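You operate a simulated robot arm through the tools that you are given. There is no shell and no other tool.

You are at the controls of a simulated robot arm. One attempt, no reset.

Task
Knock out the purple and green trays into the brown bin.
Fine: Open the bin lid and knock each on the yellow bar till its spent cubes are out; stand both back in the red rack, shut the bin lid and leave the third tray.

Only the result counts: the job must be done as asked and must still hold three seconds after the hand-in. Knocking over, shifting, dropping, spilling or breaking anything else fails it. Lids that push on must go on centred and level and be pressed home; caps that screw on are set level and turned clockwise until they are tight.

Robot
A 7-joint arm with a three-finger gripper, fixed in place. Base frame: the origin is on the floor under the middle of its stand, x ahead of it, y to its left, z up; the work surface is at about z = 718. Units: mm, rad, N and s.
It reaches about 1342 mm from its shoulder. Its first joint turns from -2.897 to 2.897 rad. Payload 2.69 kg.
Tool frame: the origin (TCP) lies between the finger pads and is the grasp point; the fingertips stand 30 mm ahead of it; z points along the fingers, y is the line along which they close. The gripper opens to 128 mm; its body begins 117 mm behind the TCP.
Orientation is told as [roll, pitch, yaw] about the base's x, y, z axes, in that order, counted from this pose: with the fingers straight down and closing along the base's y, the tool's x points along the base's -x, its y along +y and its z along -z.

Tools
- The arm moves only by the tool play_rows. Its argument "steps" is a list of rows, each a list of 7 numbers: the turn, a rotation vector about the tool's x, y, z in rad, then the shift along the tool's x, y, z in m, then the gripper command, from -1 (fully open) to 1 (shut), values between in proportion. In form: [[ax, ay, az, x, y, z, claw], ...]. A call has 1 to 20 rows; each row shifts and turns the commanded pose from where the row before left it, along the tool's axes as they then stand. Rows are played at 5 a second. More than 50 mm and 0.15 rad between two rows, or a gripper value outside its range, and nothing of the call is played. A pose out of reach is approached as far as the arm can. The call stops where the force on the tool passes 90 N (or 10 N more than at its start, if that is more) or the arm is blocked; 0.2 s more then pass. The fingers move at their own pace (about 127 mm/s each) and stop on an object; they squeeze with about 44 N. The grip force told is the motor's: it shows also when the fingers shut on nothing. Time passes only in rows, and 0.2 s behind the last, so rows that do not move let the fingers close. It gives the time, the measured TCP pose, the force on the tool (base axes), the opening and the grip force at its end, in the units of the frame above (readings bear some noise), with the torque about the TCP (base axes, N m) and any sound that the robot's microphone picked up.
- Cameras (640 x 400 px; columns grow to the right, rows downward): "scene" is fixed at [52.1, 649.9, 1674.2]; the picture's right is [-0.64, -0.77, 0.00], its down [-0.43, 0.36, -0.83] and it looks along [0.64, -0.53, -0.56] (base axes); focal length 307 px, centre (320, 200). "wrist" rides on the gripper at [58, 54, -131] in the tool frame; the picture's right is [-0.68, 0.74, 0.00], its down [-0.62, -0.57, -0.55] and it looks along [-0.40, -0.37, 0.84] (tool axes); focal length 234 px, centre (320, 200). There is no depth. A picture from a camera that has moved, and an enlarged one, comes with that camera's place and axes in the base frame and with its lens.
- get_image(camera): a new picture of that camera. It takes no simulated time.
- raise_lower(by): moves the trunk up (or, below 0, down) by that many mm; the arm rides with it, the base frame stays. It gives what a move gives, with no picture.
- enlarge(camera, box): a new picture of the part [left, top, right, bottom] of that camera's present view, enlarged. It takes no simulated time.
- sign_off(): hands the job in; it is judged then, once.

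Places have to be worked out from the pictures, the camera data and where the tool is seen. Open the gripper and draw the arm clear of the work before you hand the job in, unless the task says otherwise.

The tools are called as name(argument=value, ...) on one line, values as JSON. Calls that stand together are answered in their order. play_rows: Moves the arm, as the interface text tells. Its arguments: {"type":"object","properties":{"steps":{"type":"array","items":{"type":"array","items":{"type":"number"}}}},"required":["steps"]} The other tools are called the same way: raise_lower (by) moves the trunk up or down; get_image (camera) takes a picture; enlarge (camera, box) takes an enlarged picture of a part of a camera's view; sign_off () hands the job in.

At the start:

```text
clock: 0.0
tool_pos: [560.2, -10.1, 1356.7]
orientation: [-0.001, 0.001, -0.001]
ft_force: [0.2, 0.5, -0.3]
wrist_torque: [0.01, -0.03, 0.02]
grip_width: 128.0
finger_force: 0.2
trunk travel left (down, up): [-175.0, 175.0]
```

scene: 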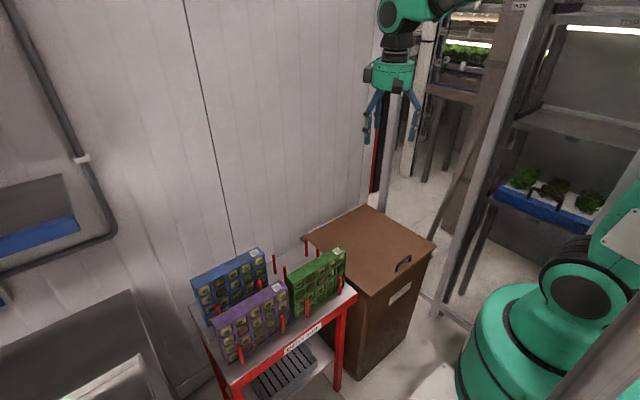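
wrist: 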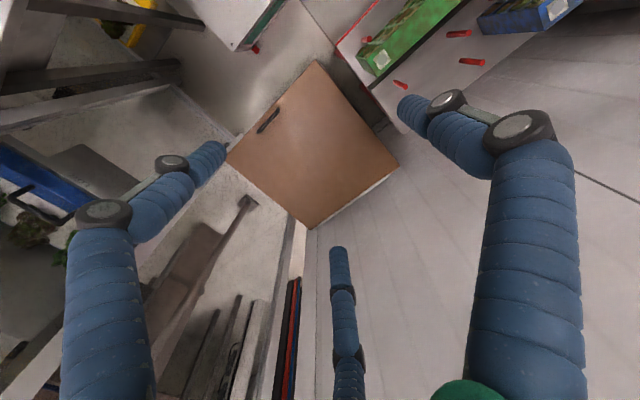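

I'll look closely at the rack, the bin and the surroundings first.

enlarge(camera="scene", box=[180, 190, 460, 400])

enlarge(camera="scene", box=[185, 230, 365, 370])

enlarge(camera="wrist", box=[200, 0, 600, 240])

```text
1.90 times, centred on (320, 295) of scene
camera zoom: at [52.1, 649.9, 1674.2], right [-0.64, -0.77, 0.0], down [-0.43, 0.36, -0.83], along [0.64, -0.53, -0.56], focal length 585 px, centre (320, 19)
```

zoom: 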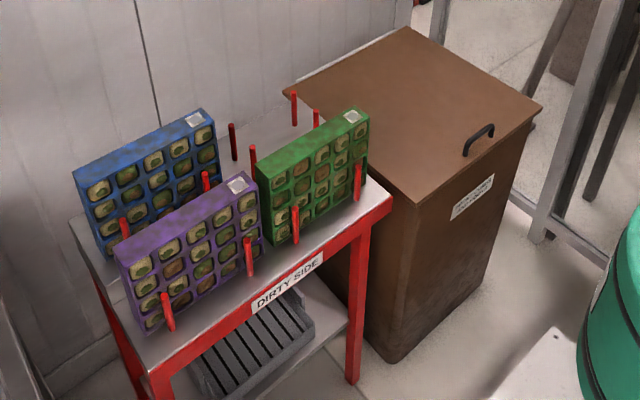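

```text
2.86 times, centred on (275, 300) of scene
camera zoom: at [52.1, 649.9, 1674.2], right [-0.64, -0.77, 0.0], down [-0.43, 0.36, -0.83], along [0.64, -0.53, -0.56], focal length 878 px, centre (449, -86)
```

zoom: 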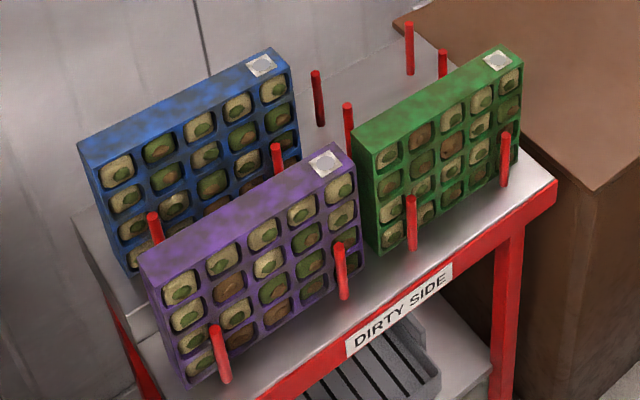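

```text
1.60 times, centred on (400, 120) of wrist
camera zoom: at [502.8, 45.2, 1488.1], right [0.68, 0.74, 0.0], down [0.62, -0.57, 0.55], along [0.4, -0.37, -0.84], focal length 375 px, centre (192, 328)
```

zoom: 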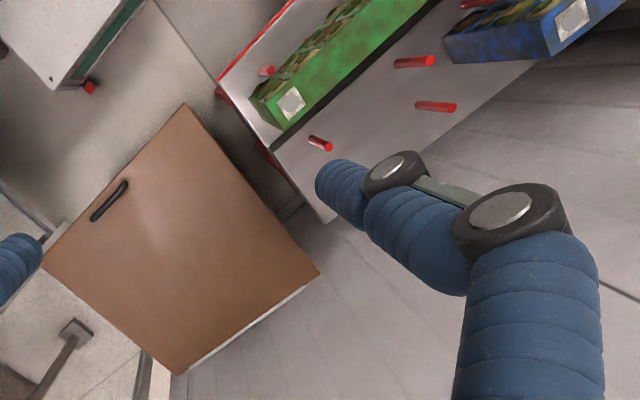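

The lid looks like a ~440 mm square hinged on the wall side (+x) with its handle at the robot side. I'll zoom in on details to triangulate the pegs, trays and handle.

enlarge(camera="scene", box=[280, 235, 360, 285])

enlarge(camera="scene", box=[270, 270, 366, 330])

enlarge(camera="scene", box=[190, 240, 286, 300])

enlarge(camera="scene", box=[200, 275, 312, 375])

enlarge(camera="scene", box=[290, 195, 450, 300])

enlarge(camera="wrist", box=[320, 0, 600, 140])

enlarge(camera="wrist", box=[210, 50, 410, 240])

```text
8.00 times, centred on (320, 260) of scene
camera zoom: at [52.1, 649.9, 1674.2], right [-0.64, -0.77, 0.0], down [-0.43, 0.36, -0.83], along [0.64, -0.53, -0.56], focal length 2459 px, centre (320, -280)
```

zoom: 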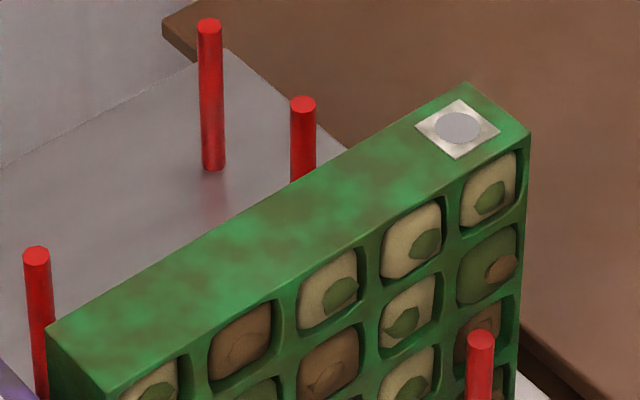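

```text
6.67 times, centred on (318, 300) of scene
camera zoom: at [52.1, 649.9, 1674.2], right [-0.64, -0.77, 0.0], down [-0.43, 0.36, -0.83], along [0.64, -0.53, -0.56], focal length 2049 px, centre (333, -467)
```

zoom: 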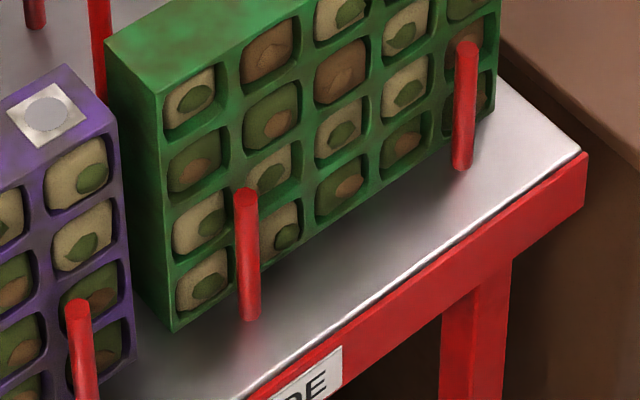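

```text
6.67 times, centred on (238, 270) of scene
camera zoom: at [52.1, 649.9, 1674.2], right [-0.64, -0.77, 0.0], down [-0.43, 0.36, -0.83], along [0.64, -0.53, -0.56], focal length 2049 px, centre (867, -267)
```

zoom: 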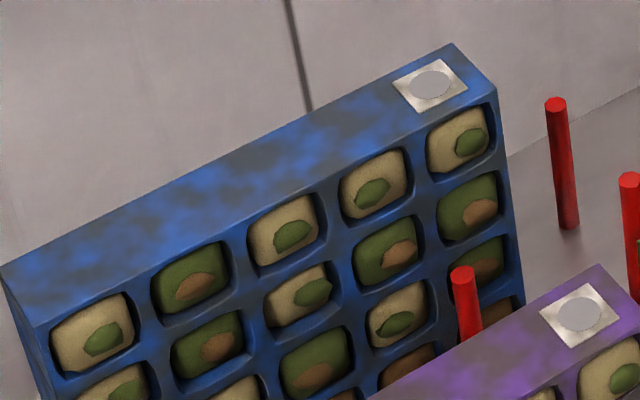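

```text
4.00 times, centred on (256, 325) of scene
camera zoom: at [52.1, 649.9, 1674.2], right [-0.64, -0.77, 0.0], down [-0.43, 0.36, -0.83], along [0.64, -0.53, -0.56], focal length 1229 px, centre (576, -300)
```

zoom: 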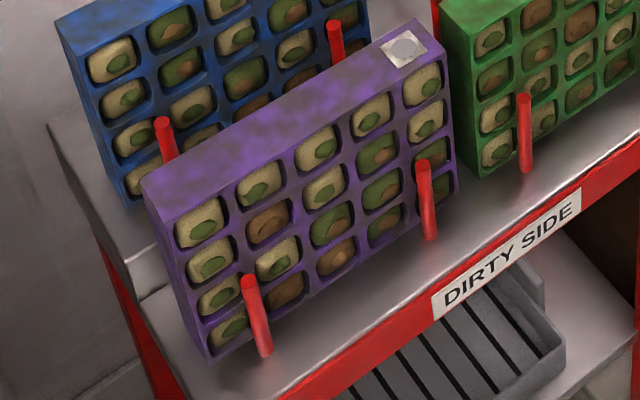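

```text
3.81 times, centred on (370, 248) of scene
camera zoom: at [52.1, 649.9, 1674.2], right [-0.64, -0.77, 0.0], down [-0.43, 0.36, -0.83], along [0.64, -0.53, -0.56], focal length 1171 px, centre (130, 19)
```

zoom: 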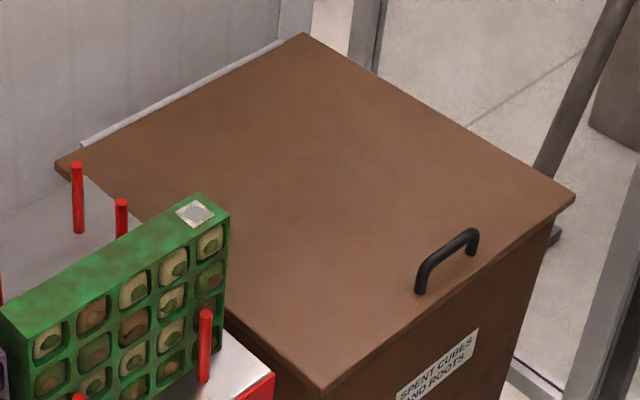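

```text
2.29 times, centred on (460, 70) of wrist
camera zoom: at [502.8, 45.2, 1488.1], right [0.68, 0.74, 0.0], down [0.62, -0.57, 0.55], along [0.4, -0.37, -0.84], focal length 535 px, centre (0, 497)
```

zoom: 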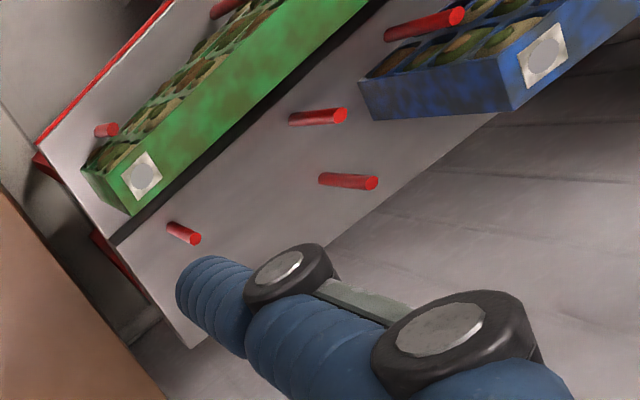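

```text
2.11 times, centred on (310, 145) of wrist
camera zoom: at [502.8, 45.2, 1488.1], right [0.68, 0.74, 0.0], down [0.62, -0.57, 0.55], along [0.4, -0.37, -0.84], focal length 493 px, centre (341, 316)
```

zoom: 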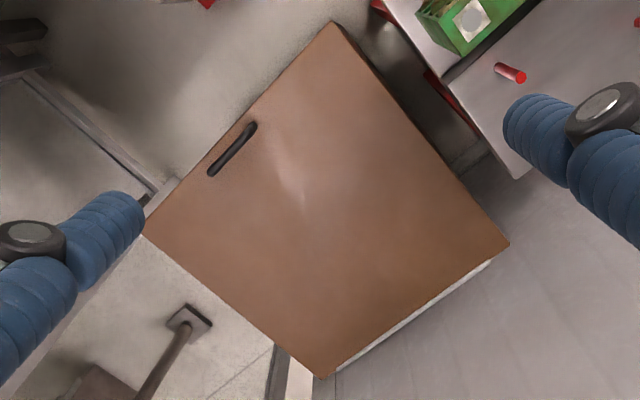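

The rack seems to be two-tiered with trays on edge along y, cells facing the robot. First I'll learn how the three fingers move by half-closing in free space, and look.

play_rows(steps=[[0, 0, 0, 0, 0, 0, 0.1], [0, 0, 0, 0, 0, 0, 0.1], [0, 0, 0, 0, 0, 0, 0.1], [0, 0, 0, 0, 0, 0, 0.1]])

get_image(camera="wrist")

enlarge(camera="scene", box=[336, 0, 464, 160])

```text
clock: 1.0
tool_pos: [561.3, -8.0, 1356.2]
orientation: [0.001, 0.0, 0.001]
ft_force: [0.2, 0.4, 0.1]
wrist_torque: [-0.03, 0.03, 0.0]
grip_width: 57.7
finger_force: 0.0
trunk travel left (down, up): [-175.0, 175.0]
```

```text
taken
camera wrist: at [502.8, 45.2, 1488.1], right [0.68, 0.74, 0.0], down [0.62, -0.57, 0.55], along [0.4, -0.37, -0.84], focal length 234 px, centre (320, 200)
```

wrist: 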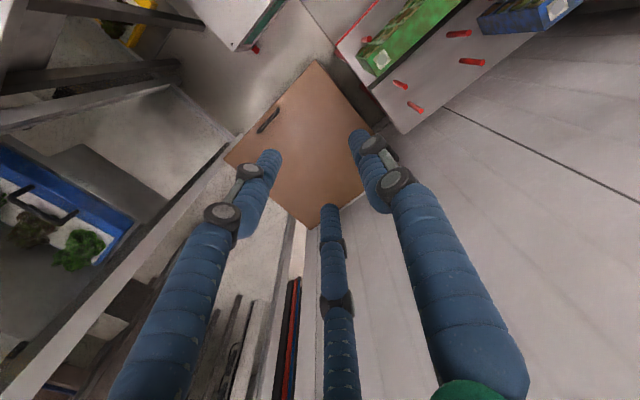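

```text
2.50 times, centred on (400, 80) of scene
camera zoom: at [52.1, 649.9, 1674.2], right [-0.64, -0.77, 0.0], down [-0.43, 0.36, -0.83], along [0.64, -0.53, -0.56], focal length 768 px, centre (120, 500)
```

zoom: 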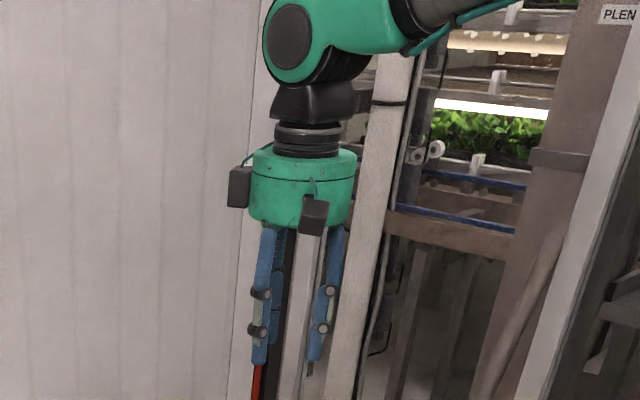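

The gripper is a centric three-jaw: one finger at +y, two at ±60° on the -y side. Next I move down in front of the bin lid to get close views of the handle, the lid's front edge and the rack.

play_rows(steps=[[0, 0, 0, 0.011, -0.014, 0.0357, 0.1], [0, 0, 0, 0.011, -0.014, 0.0357, 0.1], [0, 0, 0, 0.011, -0.014, 0.0357, 0.1], [0, 0, 0, 0.011, -0.014, 0.0357, 0.1], [0, 0, 0, 0.011, -0.014, 0.0357, 0.1], [0, 0, 0, 0.011, -0.014, 0.0357, 0.1], [0, 0, 0, 0.011, -0.014, 0.0357, 0.1], [0, 0, 0, 0.011, -0.014, 0.0357, 0.1], [0, 0, 0, 0.011, -0.014, 0.0357, 0.1], [0, 0, 0, 0.011, -0.014, 0.0357, 0.1], [0, 0, 0, 0, 0, 0, 0.1]])

get_image(camera="wrist")

get_image(camera="scene")

```text
clock: 3.4
tool_pos: [451.7, -148.5, 999.6]
orientation: [0.0, 0.0, -0.001]
ft_force: [0.2, 0.1, -0.2]
wrist_torque: [0.05, 0.0, 0.0]
grip_width: 57.4
finger_force: 0.0
trunk travel left (down, up): [-175.0, 175.0]
```

```text
taken
camera wrist: at [393.8, -95.8, 1130.6], right [0.68, 0.74, 0.0], down [0.62, -0.57, 0.55], along [0.4, -0.37, -0.84], focal length 234 px, centre (320, 200)
```

wrist: 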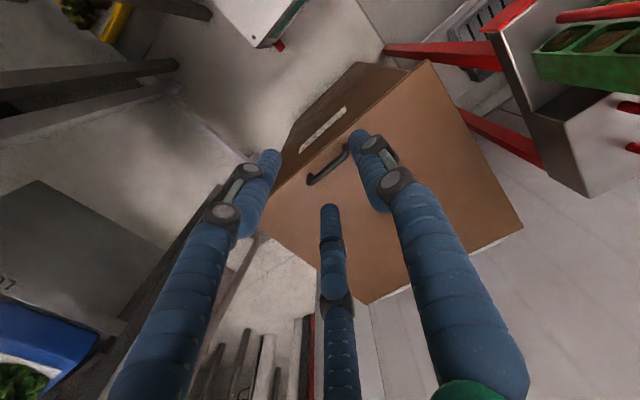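

```text
taken
```

scene: 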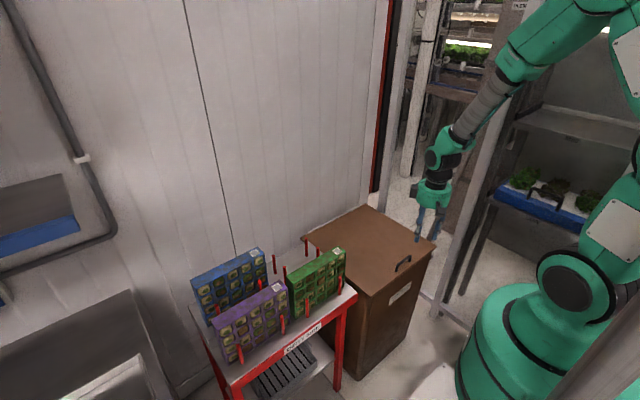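

Let me zoom on the lid handle, front rim and hinge from this pose, and re-enlarge the rack.

enlarge(camera="wrist", box=[260, 50, 460, 210])

enlarge(camera="wrist", box=[400, 0, 640, 250])

enlarge(camera="scene", box=[380, 210, 450, 310])

enlarge(camera="scene", box=[290, 190, 390, 260])

```text
2.50 times, centred on (360, 130) of wrist
camera zoom: at [393.8, -95.8, 1130.6], right [0.68, 0.74, 0.0], down [0.62, -0.57, 0.55], along [0.4, -0.37, -0.84], focal length 585 px, centre (220, 375)
```

zoom: 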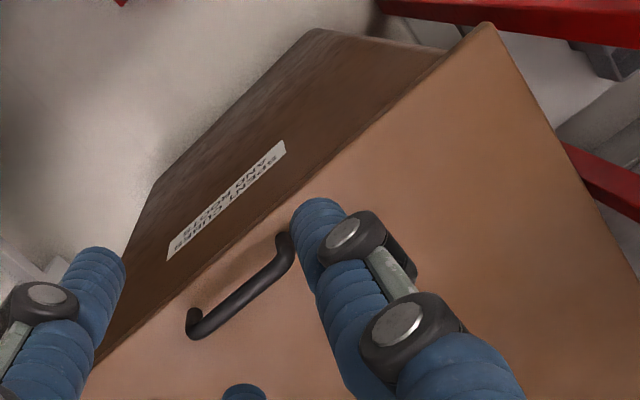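

```text
1.60 times, centred on (520, 125) of wrist
camera zoom: at [393.8, -95.8, 1130.6], right [0.68, 0.74, 0.0], down [0.62, -0.57, 0.55], along [0.4, -0.37, -0.84], focal length 375 px, centre (0, 320)
```

zoom: 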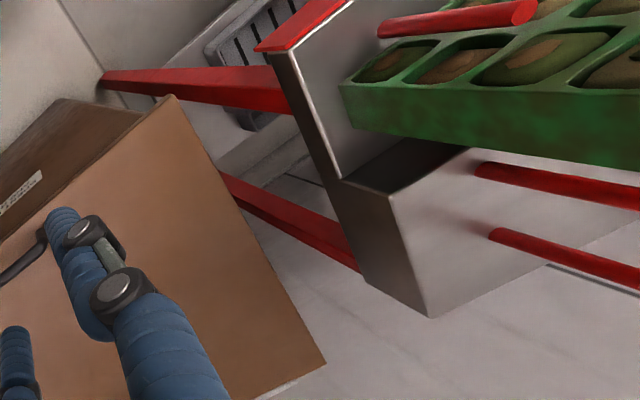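

```text
4.00 times, centred on (415, 260) of scene
camera zoom: at [52.1, 649.9, 1674.2], right [-0.64, -0.77, 0.0], down [-0.43, 0.36, -0.83], along [0.64, -0.53, -0.56], focal length 1229 px, centre (-60, -40)
```

zoom: 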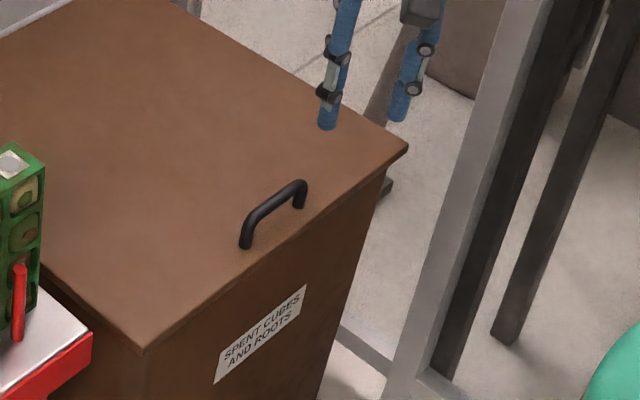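

```text
5.71 times, centred on (340, 225) of scene
camera zoom: at [52.1, 649.9, 1674.2], right [-0.64, -0.77, 0.0], down [-0.43, 0.36, -0.83], along [0.64, -0.53, -0.56], focal length 1756 px, centre (206, 57)
```

zoom: 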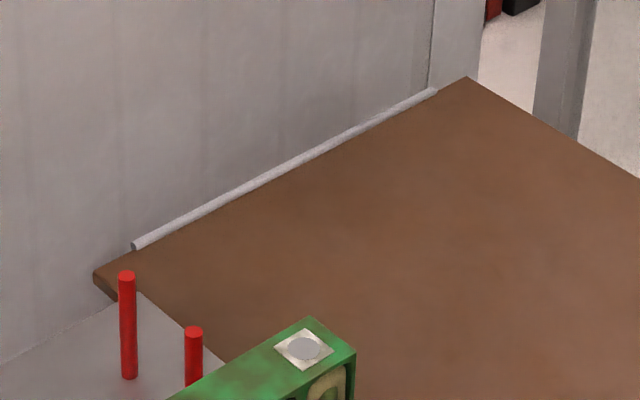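

Handle bar runs along y around x≈533, y≈-160…-250, roughly 35 mm tall; the lid is hinged on a barrel at x≈960. I'll turn the gripper by 90° so it closes along x with the single finger on the robot side, then view the handle.

play_rows(steps=[[0, 0, -0.1428, 0, 0, 0, -1], [0, 0, -0.1428, 0, 0, 0, -1], [0, 0, -0.1428, 0, 0, 0, -1], [0, 0, -0.1428, 0, 0, 0, -1], [0, 0, -0.1428, 0, 0, 0, -1], [0, 0, -0.1428, 0, 0, 0, -1], [0, 0, -0.1428, 0, 0, 0, -1], [0, 0, -0.1428, 0, 0, 0, -1], [0, 0, -0.1428, 0, 0, 0, -1], [0, 0, -0.1428, 0, 0, 0, -1], [0, 0, -0.1428, 0, 0, 0, -1], [0, 0, 0, 0.02, 0, 0, -1], [0, 0, 0, 0.036, -0.04, 0, -1], [0, 0, 0, 0, -0.04, 0.02, -1], [0, 0, 0, 0, 0, 0, -1]])

get_image(camera="wrist")

get_image(camera="scene")

```text
refused: row 13 steps farther than a row can; nothing moved
```

```text
taken
camera wrist: at [393.8, -95.8, 1130.6], right [0.68, 0.74, 0.0], down [0.62, -0.57, 0.55], along [0.4, -0.37, -0.84], focal length 234 px, centre (320, 200)
```

wrist: 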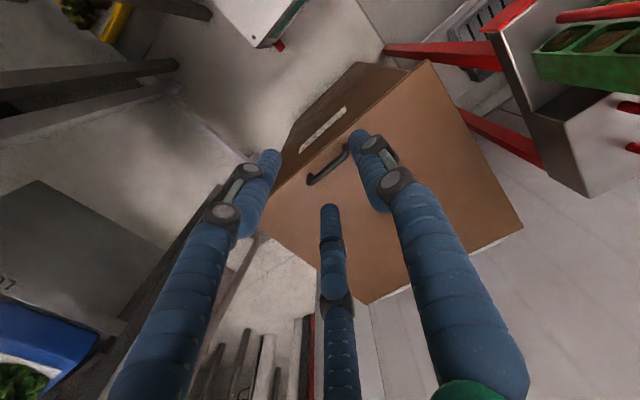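

```text
taken
```

scene: 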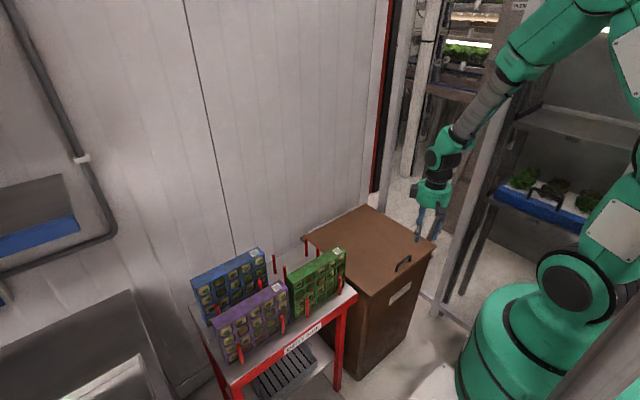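

The combined step was over 50 mm, so I replay it with smaller shifts.

play_rows(steps=[[0, 0, -0.1428, 0, 0, 0, -1], [0, 0, -0.1428, 0, 0, 0, -1], [0, 0, -0.1428, 0, 0, 0, -1], [0, 0, -0.1428, 0, 0, 0, -1], [0, 0, -0.1428, 0, 0, 0, -1], [0, 0, -0.1428, 0, 0, 0, -1], [0, 0, -0.1428, 0, 0, 0, -1], [0, 0, -0.1428, 0, 0, 0, -1], [0, 0, -0.1428, 0, 0, 0, -1], [0, 0, -0.1428, 0, 0, 0, -1], [0, 0, -0.1428, 0, 0, 0, -1], [0, 0, 0, 0.02, 0, 0.02, -1], [0, 0, 0, 0.018, -0.04, 0, -1], [0, 0, 0, 0.018, -0.04, 0, -1], [0, 0, 0, 0, 0, 0, -1]])

get_image(camera="wrist")

get_image(camera="scene")

```text
clock: 6.6
tool_pos: [532.2, -206.6, 978.8]
orientation: [-0.002, 0.001, 1.57]
ft_force: [0.6, -0.2, -1.2]
wrist_torque: [0.04, 0.06, -0.01]
grip_width: 128.0
finger_force: 0.0
trunk travel left (down, up): [-175.0, 175.0]
```

```text
taken
camera wrist: at [478.4, -264.3, 1110.8], right [-0.74, 0.68, 0.0], down [0.57, 0.62, 0.55], along [0.37, 0.4, -0.84], focal length 234 px, centre (320, 200)
```

wrist: 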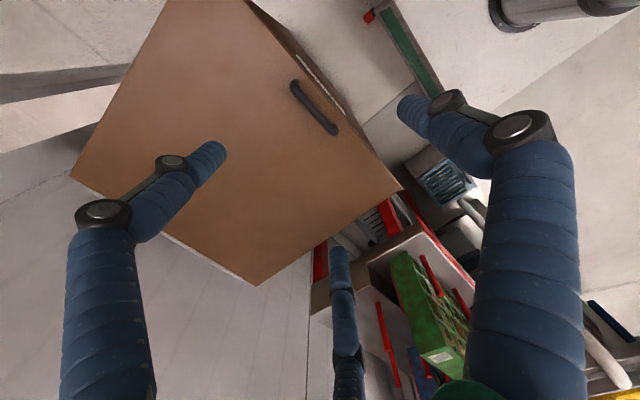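

```text
taken
```

scene: 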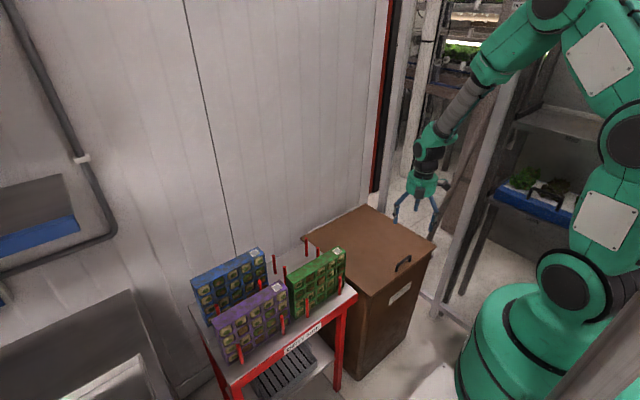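

Yaw is right. I'll enlarge the handle and lid in this view to fix the handle's centre and height.

enlarge(camera="wrist", box=[264, 60, 360, 150])

enlarge(camera="wrist", box=[60, 0, 420, 300])

```text
4.44 times, centred on (312, 105) of wrist
camera zoom: at [478.4, -264.3, 1110.8], right [-0.74, 0.68, 0.0], down [0.57, 0.62, 0.55], along [0.37, 0.4, -0.84], focal length 1041 px, centre (356, 622)
```

zoom: 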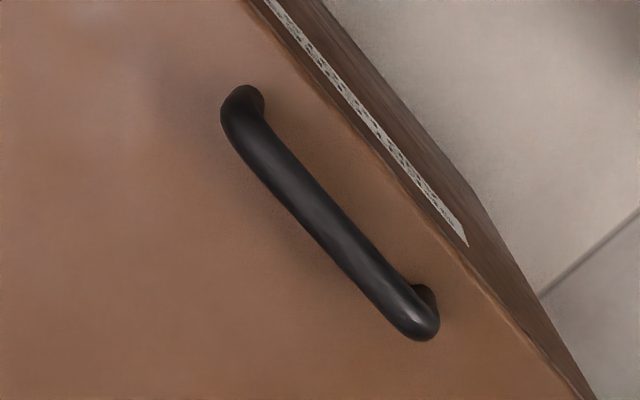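

```text
1.33 times, centred on (240, 150) of wrist
camera zoom: at [478.4, -264.3, 1110.8], right [-0.74, 0.68, 0.0], down [0.57, 0.62, 0.55], along [0.37, 0.4, -0.84], focal length 312 px, centre (427, 267)
```

zoom: 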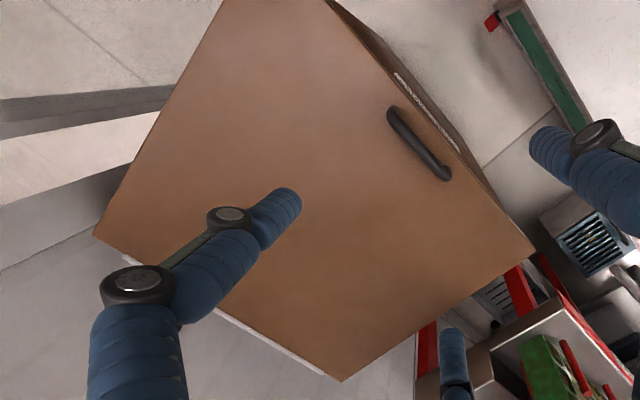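

The bar is ~14 mm thick. Let me zoom the scene camera on the handle to measure its height above the lid.

enlarge(camera="scene", box=[384, 240, 432, 285])

enlarge(camera="scene", box=[100, 250, 240, 400])

```text
8.89 times, centred on (408, 262) of scene
camera zoom: at [52.1, 649.9, 1674.2], right [-0.64, -0.77, 0.0], down [-0.43, 0.36, -0.83], along [0.64, -0.53, -0.56], focal length 2732 px, centre (-462, -356)
```

zoom: 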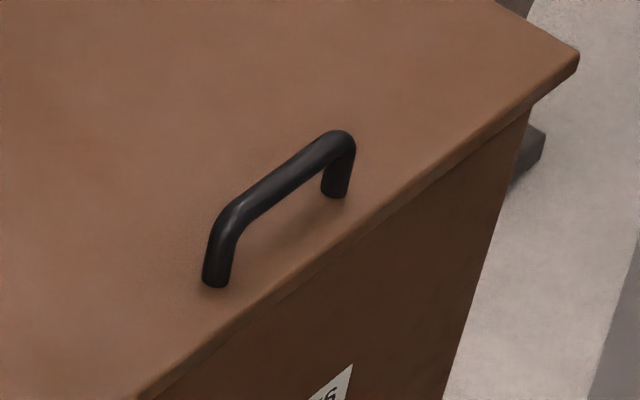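

```text
2.67 times, centred on (170, 325) of scene
camera zoom: at [52.1, 649.9, 1674.2], right [-0.64, -0.77, 0.0], down [-0.43, 0.36, -0.83], along [0.64, -0.53, -0.56], focal length 820 px, centre (720, -133)
```

zoom: 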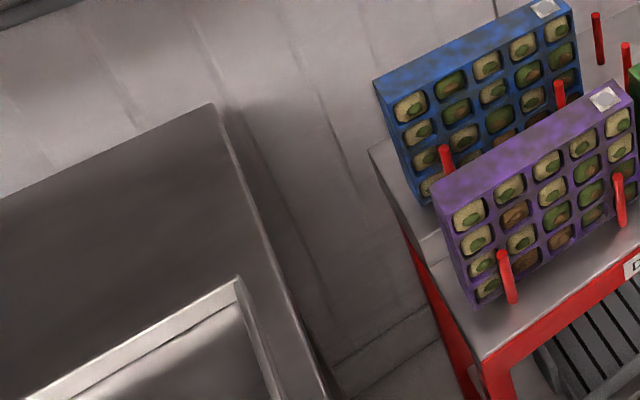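

The wall is only ~70 mm behind the hinge, so I'll hook the handle with a single finger instead of pinching. Let me inspect the wide-open finger geometry.

enlarge(camera="scene", box=[385, 165, 449, 229])

enlarge(camera="wrist", box=[360, 60, 600, 400])

```text
6.25 times, centred on (417, 197) of scene
camera zoom: at [52.1, 649.9, 1674.2], right [-0.64, -0.77, 0.0], down [-0.43, 0.36, -0.83], along [0.64, -0.53, -0.56], focal length 1921 px, centre (-286, 219)
```

zoom: 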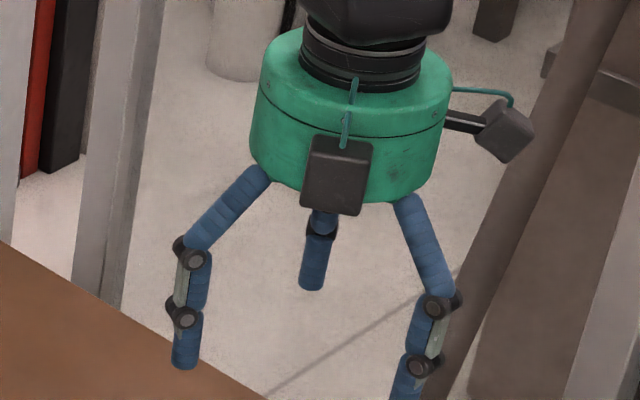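

```text
1.18 times, centred on (480, 230) of wrist
camera zoom: at [478.4, -264.3, 1110.8], right [-0.74, 0.68, 0.0], down [0.57, 0.62, 0.55], along [0.37, 0.4, -0.84], focal length 276 px, centre (132, 165)
```

zoom: 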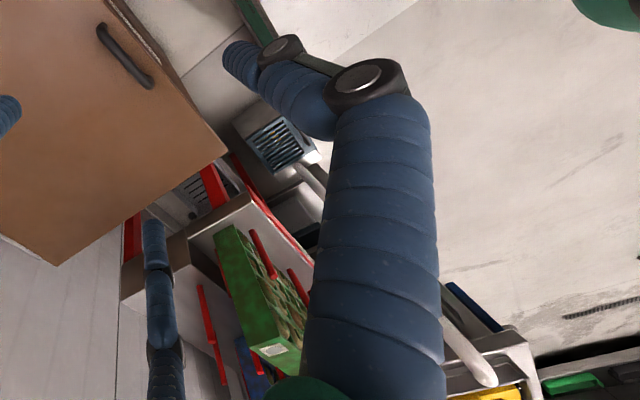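

Finger tips are ~16 mm thick with the last ~80 mm parallel to the tool axis, so one finger fits in the ~28 mm handle gap. I'll back off in front of the bin and turn the gripper so the single finger faces the bin (+x).

play_rows(steps=[[0, 0, 0, 0, 0.04, 0, -1], [0, 0, 0, 0, 0.04, 0, -1], [0, 0, 0.1496, 0, 0, 0, -1], [0, 0, 0.1496, 0, 0, 0, -1], [0, 0, 0.1496, 0, 0, 0, -1], [0, 0, 0.1496, 0, 0, 0, -1], [0, 0, 0.1496, 0, 0, 0, -1], [0, 0, 0.1496, 0, 0, 0, -1], [0, 0, 0.1496, 0, 0, 0, -1], [0, 0, 0.1496, 0, 0, 0, -1], [0, 0, 0.1496, 0, 0, 0, -1], [0, 0, 0.1496, 0, 0, 0, -1], [0, 0, 0.1496, 0, 0, 0, -1], [0, 0, 0.1496, 0, 0, 0, -1], [0, 0, 0.1496, 0, 0, 0, -1], [0, 0, 0.1496, 0, 0, 0, -1], [0, 0, 0.1496, 0, 0, 0, -1], [0, 0, 0.1496, 0, 0, 0, -1], [0, 0, 0.1496, 0, 0, 0, -1]])

play_rows(steps=[[0, 0, 0.1496, 0, 0, 0, -1], [0, 0, 0.1496, 0, 0, 0, -1], [0, 0, 0.1496, 0, 0, 0, -1], [0, 0, 0.15, 0, 0, 0, -1], [0, 0, 0, 0, 0, 0, -1], [0, 0, 0, 0, 0, 0, -1]])

```text
clock: 10.6
tool_pos: [452.1, -205.3, 980.5]
orientation: [0.0, 0.0, -0.974]
ft_force: [-0.6, 0.0, 0.3]
wrist_torque: [-0.02, -0.02, 0.02]
grip_width: 128.2
finger_force: 0.1
trunk travel left (down, up): [-175.0, 175.0]
```

```text
clock: 12.0
tool_pos: [451.2, -204.8, 979.5]
orientation: [0.001, 0.001, -1.57]
ft_force: [-0.5, -0.3, 0.6]
wrist_torque: [-0.01, -0.02, 0.02]
grip_width: 127.9
finger_force: 0.1
trunk travel left (down, up): [-175.0, 175.0]
```

Yaw is at -90°. Now I pitch the gripper 40° so the fingers point forward-down and descend part way toward the handle, then check.

play_rows(steps=[[-0.1396, 0, 0, 0, 0, 0, -1], [-0.1396, 0, 0, 0, 0, 0, -1], [-0.1396, 0, 0, 0, 0, 0, -1], [-0.1396, 0, 0, 0, 0, 0, -1], [-0.1397, 0, 0, 0, 0, 0, -1], [0, 0, 0, -0.001, -0.0295, 0.0299, -1], [0, 0, 0, -0.001, -0.0295, 0.0299, -1], [0, 0, 0, -0.001, -0.0295, 0.0299, -1], [0, 0, 0, -0.001, -0.0295, 0.0299, -1], [0, 0, 0, 0, 0, 0, -1], [0, 0, 0, 0, 0, 0, -1]])

get_image(camera="scene")

get_image(camera="wrist")

```text
clock: 14.4
tool_pos: [438.1, -210.2, 810.1]
orientation: [0.697, -0.001, -1.57]
ft_force: [1.0, -0.2, 0.0]
wrist_torque: [-0.01, 0.01, -0.02]
grip_width: 127.8
finger_force: 0.0
trunk travel left (down, up): [-175.0, 175.0]
```

```text
taken
```

scene: 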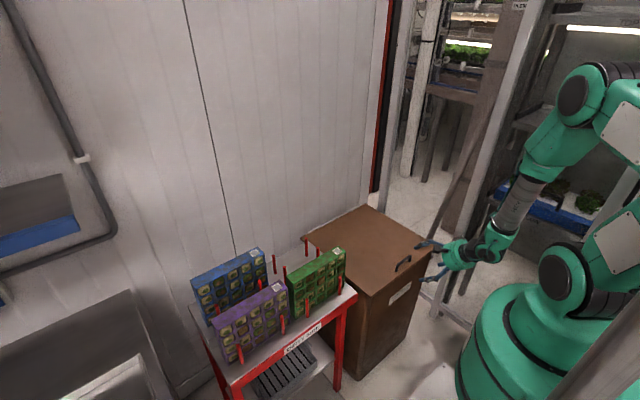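

```text
taken
camera wrist: at [395.4, -152.1, 946.1], right [0.56, -0.68, 0.47], down [-0.79, -0.62, 0.06], along [0.25, -0.4, -0.88], focal length 234 px, centre (320, 200)
```

wrist: 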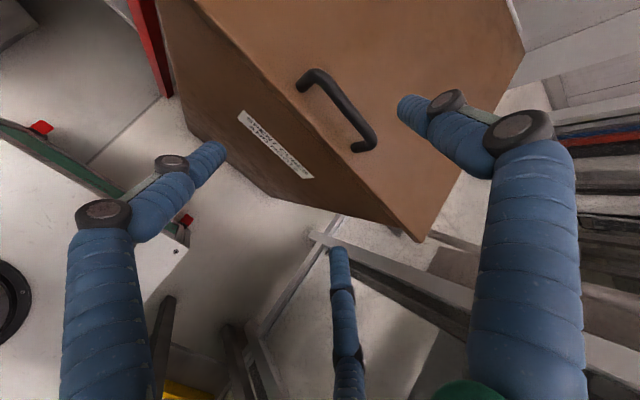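

The wrist camera sees both finger 1 and the handle. I'll zoom to compare the bar's actual place with my estimate (536, -209, 745).

enlarge(camera="wrist", box=[280, 40, 440, 180])

enlarge(camera="scene", box=[380, 225, 460, 295])

```text
2.86 times, centred on (360, 110) of wrist
camera zoom: at [395.4, -152.1, 946.1], right [0.56, -0.68, 0.47], down [-0.79, -0.62, 0.06], along [0.25, -0.4, -0.88], focal length 669 px, centre (206, 457)
```

zoom: 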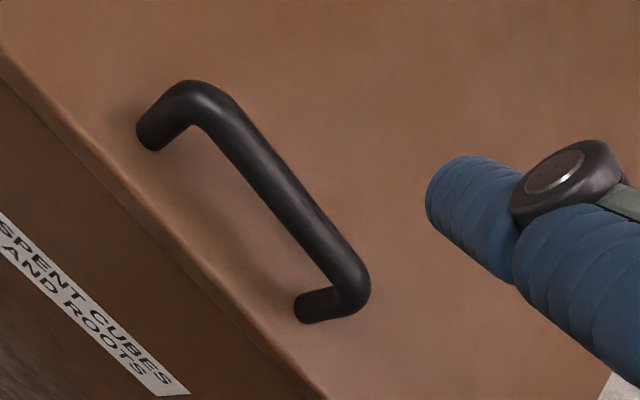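

```text
5.71 times, centred on (420, 260) of scene
camera zoom: at [52.1, 649.9, 1674.2], right [-0.64, -0.77, 0.0], down [-0.43, 0.36, -0.83], along [0.64, -0.53, -0.56], focal length 1756 px, centre (-251, -143)
```

zoom: 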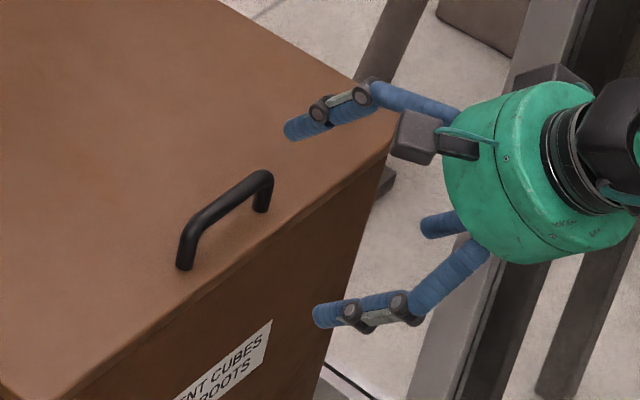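

Using the wrist views, the lid top is z≈718, the bar centre ≈(537.5, -210, 750). I move to the pre-insert pose, with finger 1's tip just in front of and above the gap, and check.

play_rows(steps=[[0, 0, 0, 0, -0.026, 0.025, -1], [0, 0, 0, 0, -0.026, 0.025, -1], [0, 0, 0, 0, 0, 0, -1], [0, 0, 0, 0, 0, 0, -1]])

enlarge(camera="wrist", box=[300, 40, 460, 180])

enlarge(camera="scene", box=[385, 230, 455, 290])

```text
clock: 15.4
tool_pos: [429.6, -211.1, 738.6]
orientation: [0.698, 0.0, -1.569]
ft_force: [0.2, -0.7, -0.1]
wrist_torque: [-0.01, -0.01, 0.03]
grip_width: 128.1
finger_force: 0.0
trunk travel left (down, up): [-175.0, 175.0]
```

```text
2.86 times, centred on (380, 110) of wrist
camera zoom: at [387.0, -151.3, 873.8], right [0.56, -0.68, 0.47], down [-0.79, -0.62, 0.06], along [0.25, -0.4, -0.88], focal length 669 px, centre (149, 457)
```

zoom: 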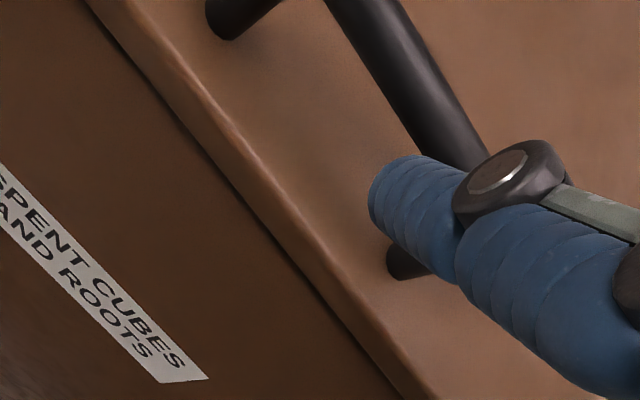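

```text
6.67 times, centred on (420, 260) of scene
camera zoom: at [52.1, 649.9, 1674.2], right [-0.64, -0.77, 0.0], down [-0.43, 0.36, -0.83], along [0.64, -0.53, -0.56], focal length 2049 px, centre (-347, -200)
```

zoom: 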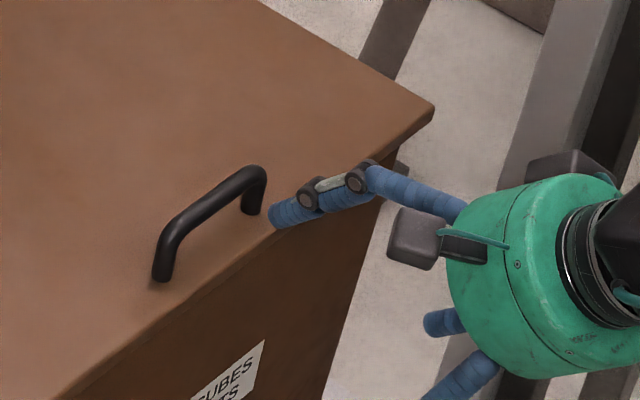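

The finger lines up with the loop. I slide it 40 mm along its axis under the bar, then check.

play_rows(steps=[[0, 0, 0, 0, 0.001, 0.014, -1], [0, 0, 0, 0, 0.001, 0.014, -1], [0, 0, 0, 0, 0, 0.012, -1], [0, 0, 0, 0, 0, 0, -1]])

enlarge(camera="wrist", box=[300, 40, 460, 180])

enlarge(camera="scene", box=[385, 230, 455, 290])

```text
clock: 16.4
tool_pos: [457.7, -209.7, 710.5]
orientation: [0.698, 0.0, -1.57]
ft_force: [0.6, -0.3, 1.0]
wrist_torque: [0.02, 0.03, 0.0]
grip_width: 128.1
finger_force: 0.1
trunk travel left (down, up): [-175.0, 175.0]
```

```text
2.86 times, centred on (380, 110) of wrist
camera zoom: at [414.8, -150.7, 846.0], right [0.56, -0.68, 0.47], down [-0.79, -0.62, 0.06], along [0.25, -0.4, -0.88], focal length 669 px, centre (149, 457)
```

zoom: 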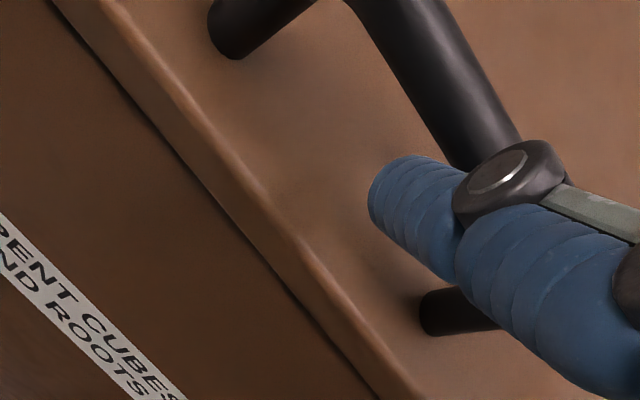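

```text
6.67 times, centred on (420, 260) of scene
camera zoom: at [52.1, 649.9, 1674.2], right [-0.64, -0.77, 0.0], down [-0.43, 0.36, -0.83], along [0.64, -0.53, -0.56], focal length 2049 px, centre (-347, -200)
```

zoom: 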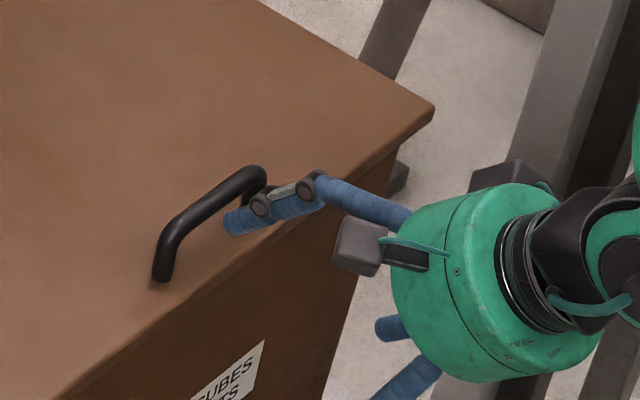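

The finger tip is at the bar but still steep (50°). I'll flatten the gripper to ~30° pivoting about the bar so the finger makes a secure hook underneath.

play_rows(steps=[[-0.1164, 0, 0, 0, -0.0038, 0.0105, -1], [-0.1164, 0, 0, 0, -0.0019, 0.0104, -1], [-0.1164, 0, 0, 0, -0.0018, 0.0103, -1], [0, 0, 0, 0, 0, 0, -1]])

enlarge(camera="wrist", box=[300, 40, 460, 180])

enlarge(camera="scene", box=[385, 230, 455, 290])

```text
clock: 17.4
tool_pos: [475.2, -210.3, 684.8]
orientation: [1.048, 0.0, -1.57]
ft_force: [0.1, -0.5, -0.4]
wrist_torque: [-0.02, -0.02, 0.04]
grip_width: 128.2
finger_force: 0.1
trunk travel left (down, up): [-175.0, 175.0]
```

```text
2.86 times, centred on (380, 110) of wrist
camera zoom: at [388.5, -150.8, 796.4], right [0.37, -0.68, 0.64], down [-0.76, -0.62, -0.22], along [0.54, -0.4, -0.74], focal length 669 px, centre (149, 457)
```

zoom: 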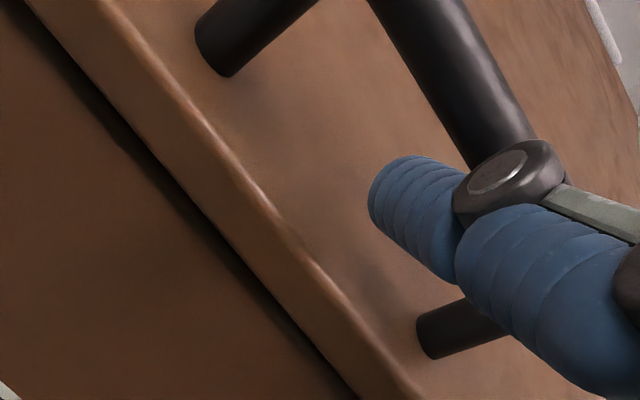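

```text
6.67 times, centred on (420, 260) of scene
camera zoom: at [52.1, 649.9, 1674.2], right [-0.64, -0.77, 0.0], down [-0.43, 0.36, -0.83], along [0.64, -0.53, -0.56], focal length 2049 px, centre (-347, -200)
```

zoom: 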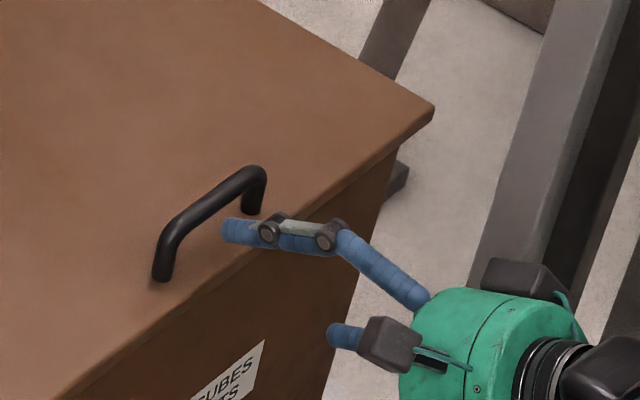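

The finger now passes under the bar with the tip ~14 mm beyond it. I lift along the lid's arc (hinge near x=964, z=712), starting with the first few degrees.

play_rows(steps=[[0.0349, 0, 0, 0, 0.024, -0.0097, -1], [0.0349, 0, 0, 0, 0.0215, -0.0116, -1], [0, 0, 0, 0, 0, 0, -1]])

get_image(camera="scene")

get_image(camera="wrist")

```text
clock: 18.2
tool_pos: [479.8, -208.1, 733.8]
orientation: [0.978, 0.0, -1.571]
ft_force: [-0.3, -0.1, -0.6]
wrist_torque: [-0.02, 0.01, 0.02]
grip_width: 128.1
finger_force: 0.1
trunk travel left (down, up): [-175.0, 175.0]
```

```text
taken
```

scene: 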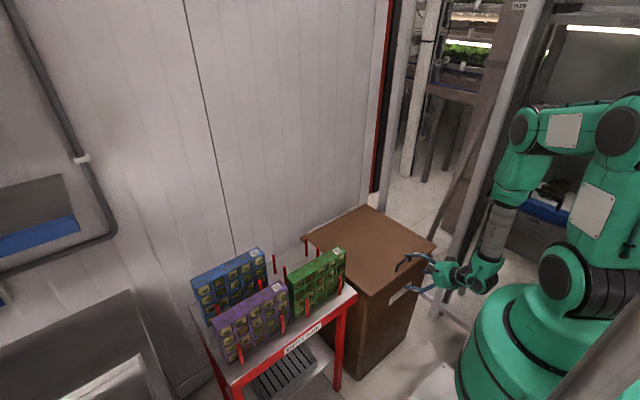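

```text
taken
camera wrist: at [401.7, -149.5, 852.8], right [0.41, -0.68, 0.61], down [-0.77, -0.62, -0.16], along [0.49, -0.4, -0.78], focal length 234 px, centre (320, 200)
```

wrist: 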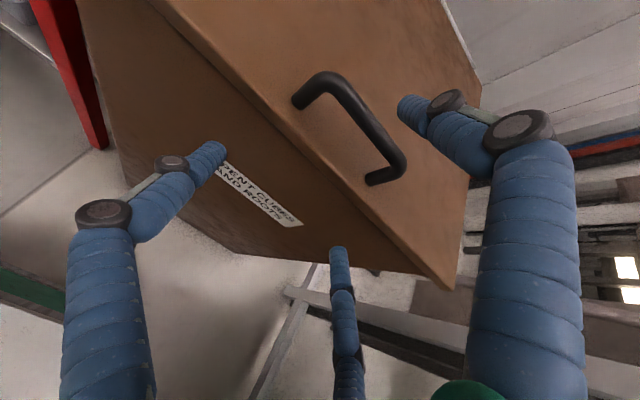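

The lid did not lift - the finger slipped past in front of the bar, so my tip/bar relation is off. I'll zoom both cameras to measure the fingertip against the bar.

enlarge(camera="scene", box=[385, 230, 455, 290])

enlarge(camera="wrist", box=[280, 60, 480, 200])

```text
6.67 times, centred on (420, 260) of scene
camera zoom: at [52.1, 649.9, 1674.2], right [-0.64, -0.77, 0.0], down [-0.43, 0.36, -0.83], along [0.64, -0.53, -0.56], focal length 2049 px, centre (-347, -200)
```

zoom: 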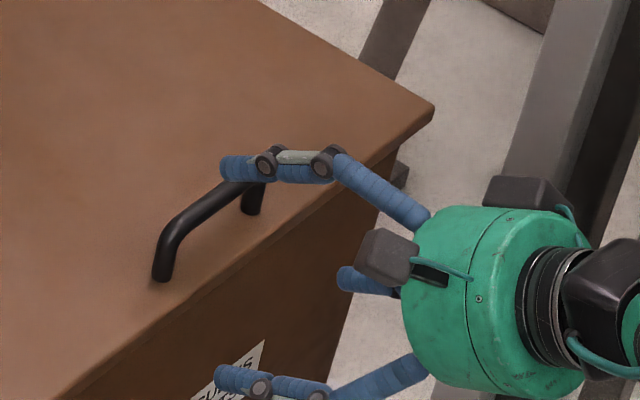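

```text
2.86 times, centred on (380, 130) of wrist
camera zoom: at [401.7, -149.5, 852.8], right [0.41, -0.68, 0.61], down [-0.77, -0.62, -0.16], along [0.49, -0.4, -0.78], focal length 669 px, centre (149, 400)
```

zoom: 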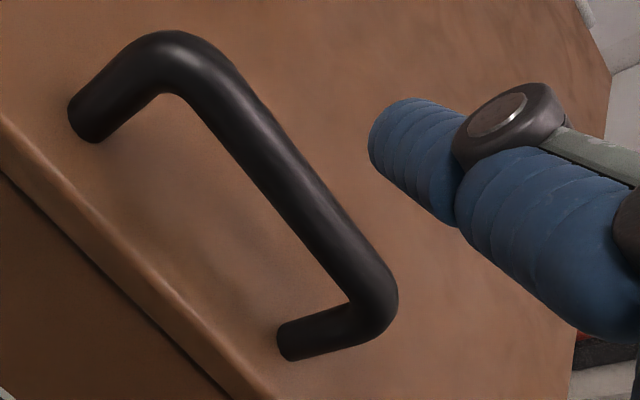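

Analysis: when fully open the fingertip sits only ~16 mm ahead of the TCP (radius ~69), so it stopped short of the bar. I back off, drop, and re-insert ~15 mm deeper.

play_rows(steps=[[0, 0, 0, 0, -0.0143, -0.0323, -1], [-0.069, 0, 0, 0, -0.0287, 0.0334, -1], [0, 0, 0, 0, 0, 0, -1], [0, 0, 0, 0, 0, 0, -1]])

enlarge(camera="scene", box=[385, 230, 455, 290])

```text
clock: 19.2
tool_pos: [458.0, -206.5, 696.8]
orientation: [1.049, 0.001, -1.573]
ft_force: [-0.8, 0.8, -0.4]
wrist_torque: [0.01, -0.02, 0.05]
grip_width: 127.9
finger_force: 0.1
trunk travel left (down, up): [-175.0, 175.0]
```

```text
6.67 times, centred on (420, 260) of scene
camera zoom: at [52.1, 649.9, 1674.2], right [-0.64, -0.77, 0.0], down [-0.43, 0.36, -0.83], along [0.64, -0.53, -0.56], focal length 2049 px, centre (-347, -200)
```

zoom: 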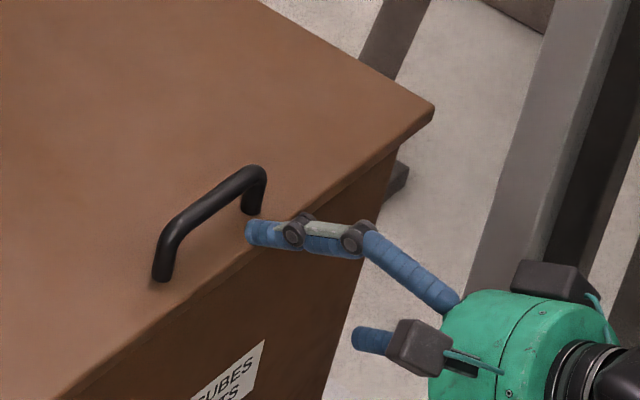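

Now insert ~38 mm along the finger axis.

play_rows(steps=[[0, 0, 0, -0.001, 0, 0.013, -1], [0, 0, 0, -0.001, 0, 0.013, -1], [0, 0, 0, 0, 0, 0.0125, -1], [0, 0, 0, 0, 0, 0, -1]])

enlarge(camera="scene", box=[385, 230, 455, 290])

enlarge(camera="wrist", box=[280, 60, 480, 200])

```text
clock: 20.2
tool_pos: [489.1, -212.9, 679.1]
orientation: [1.047, -0.001, -1.571]
ft_force: [0.3, 0.2, 0.5]
wrist_torque: [0.01, -0.02, 0.02]
grip_width: 128.1
finger_force: 0.0
trunk travel left (down, up): [-175.0, 175.0]
```

```text
6.67 times, centred on (420, 260) of scene
camera zoom: at [52.1, 649.9, 1674.2], right [-0.64, -0.77, 0.0], down [-0.43, 0.36, -0.83], along [0.64, -0.53, -0.56], focal length 2049 px, centre (-347, -200)
```

zoom: 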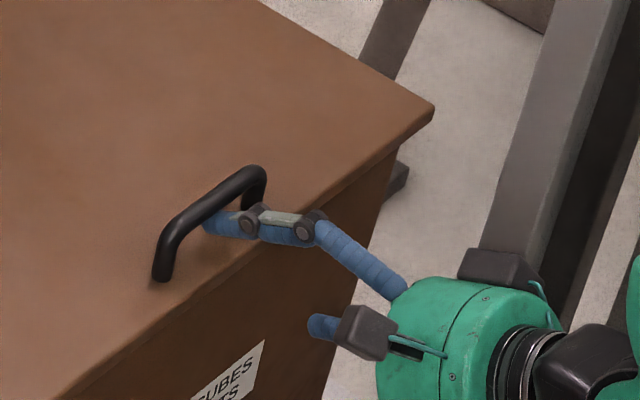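

```text
2.86 times, centred on (380, 130) of wrist
camera zoom: at [403.4, -152.4, 791.5], right [0.37, -0.68, 0.64], down [-0.76, -0.62, -0.21], along [0.54, -0.4, -0.74], focal length 669 px, centre (149, 400)
```

zoom: 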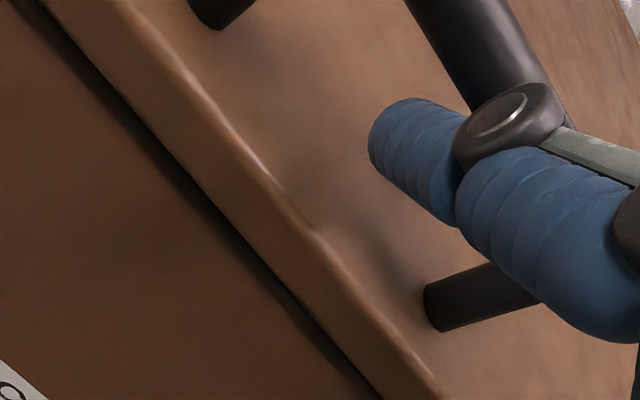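

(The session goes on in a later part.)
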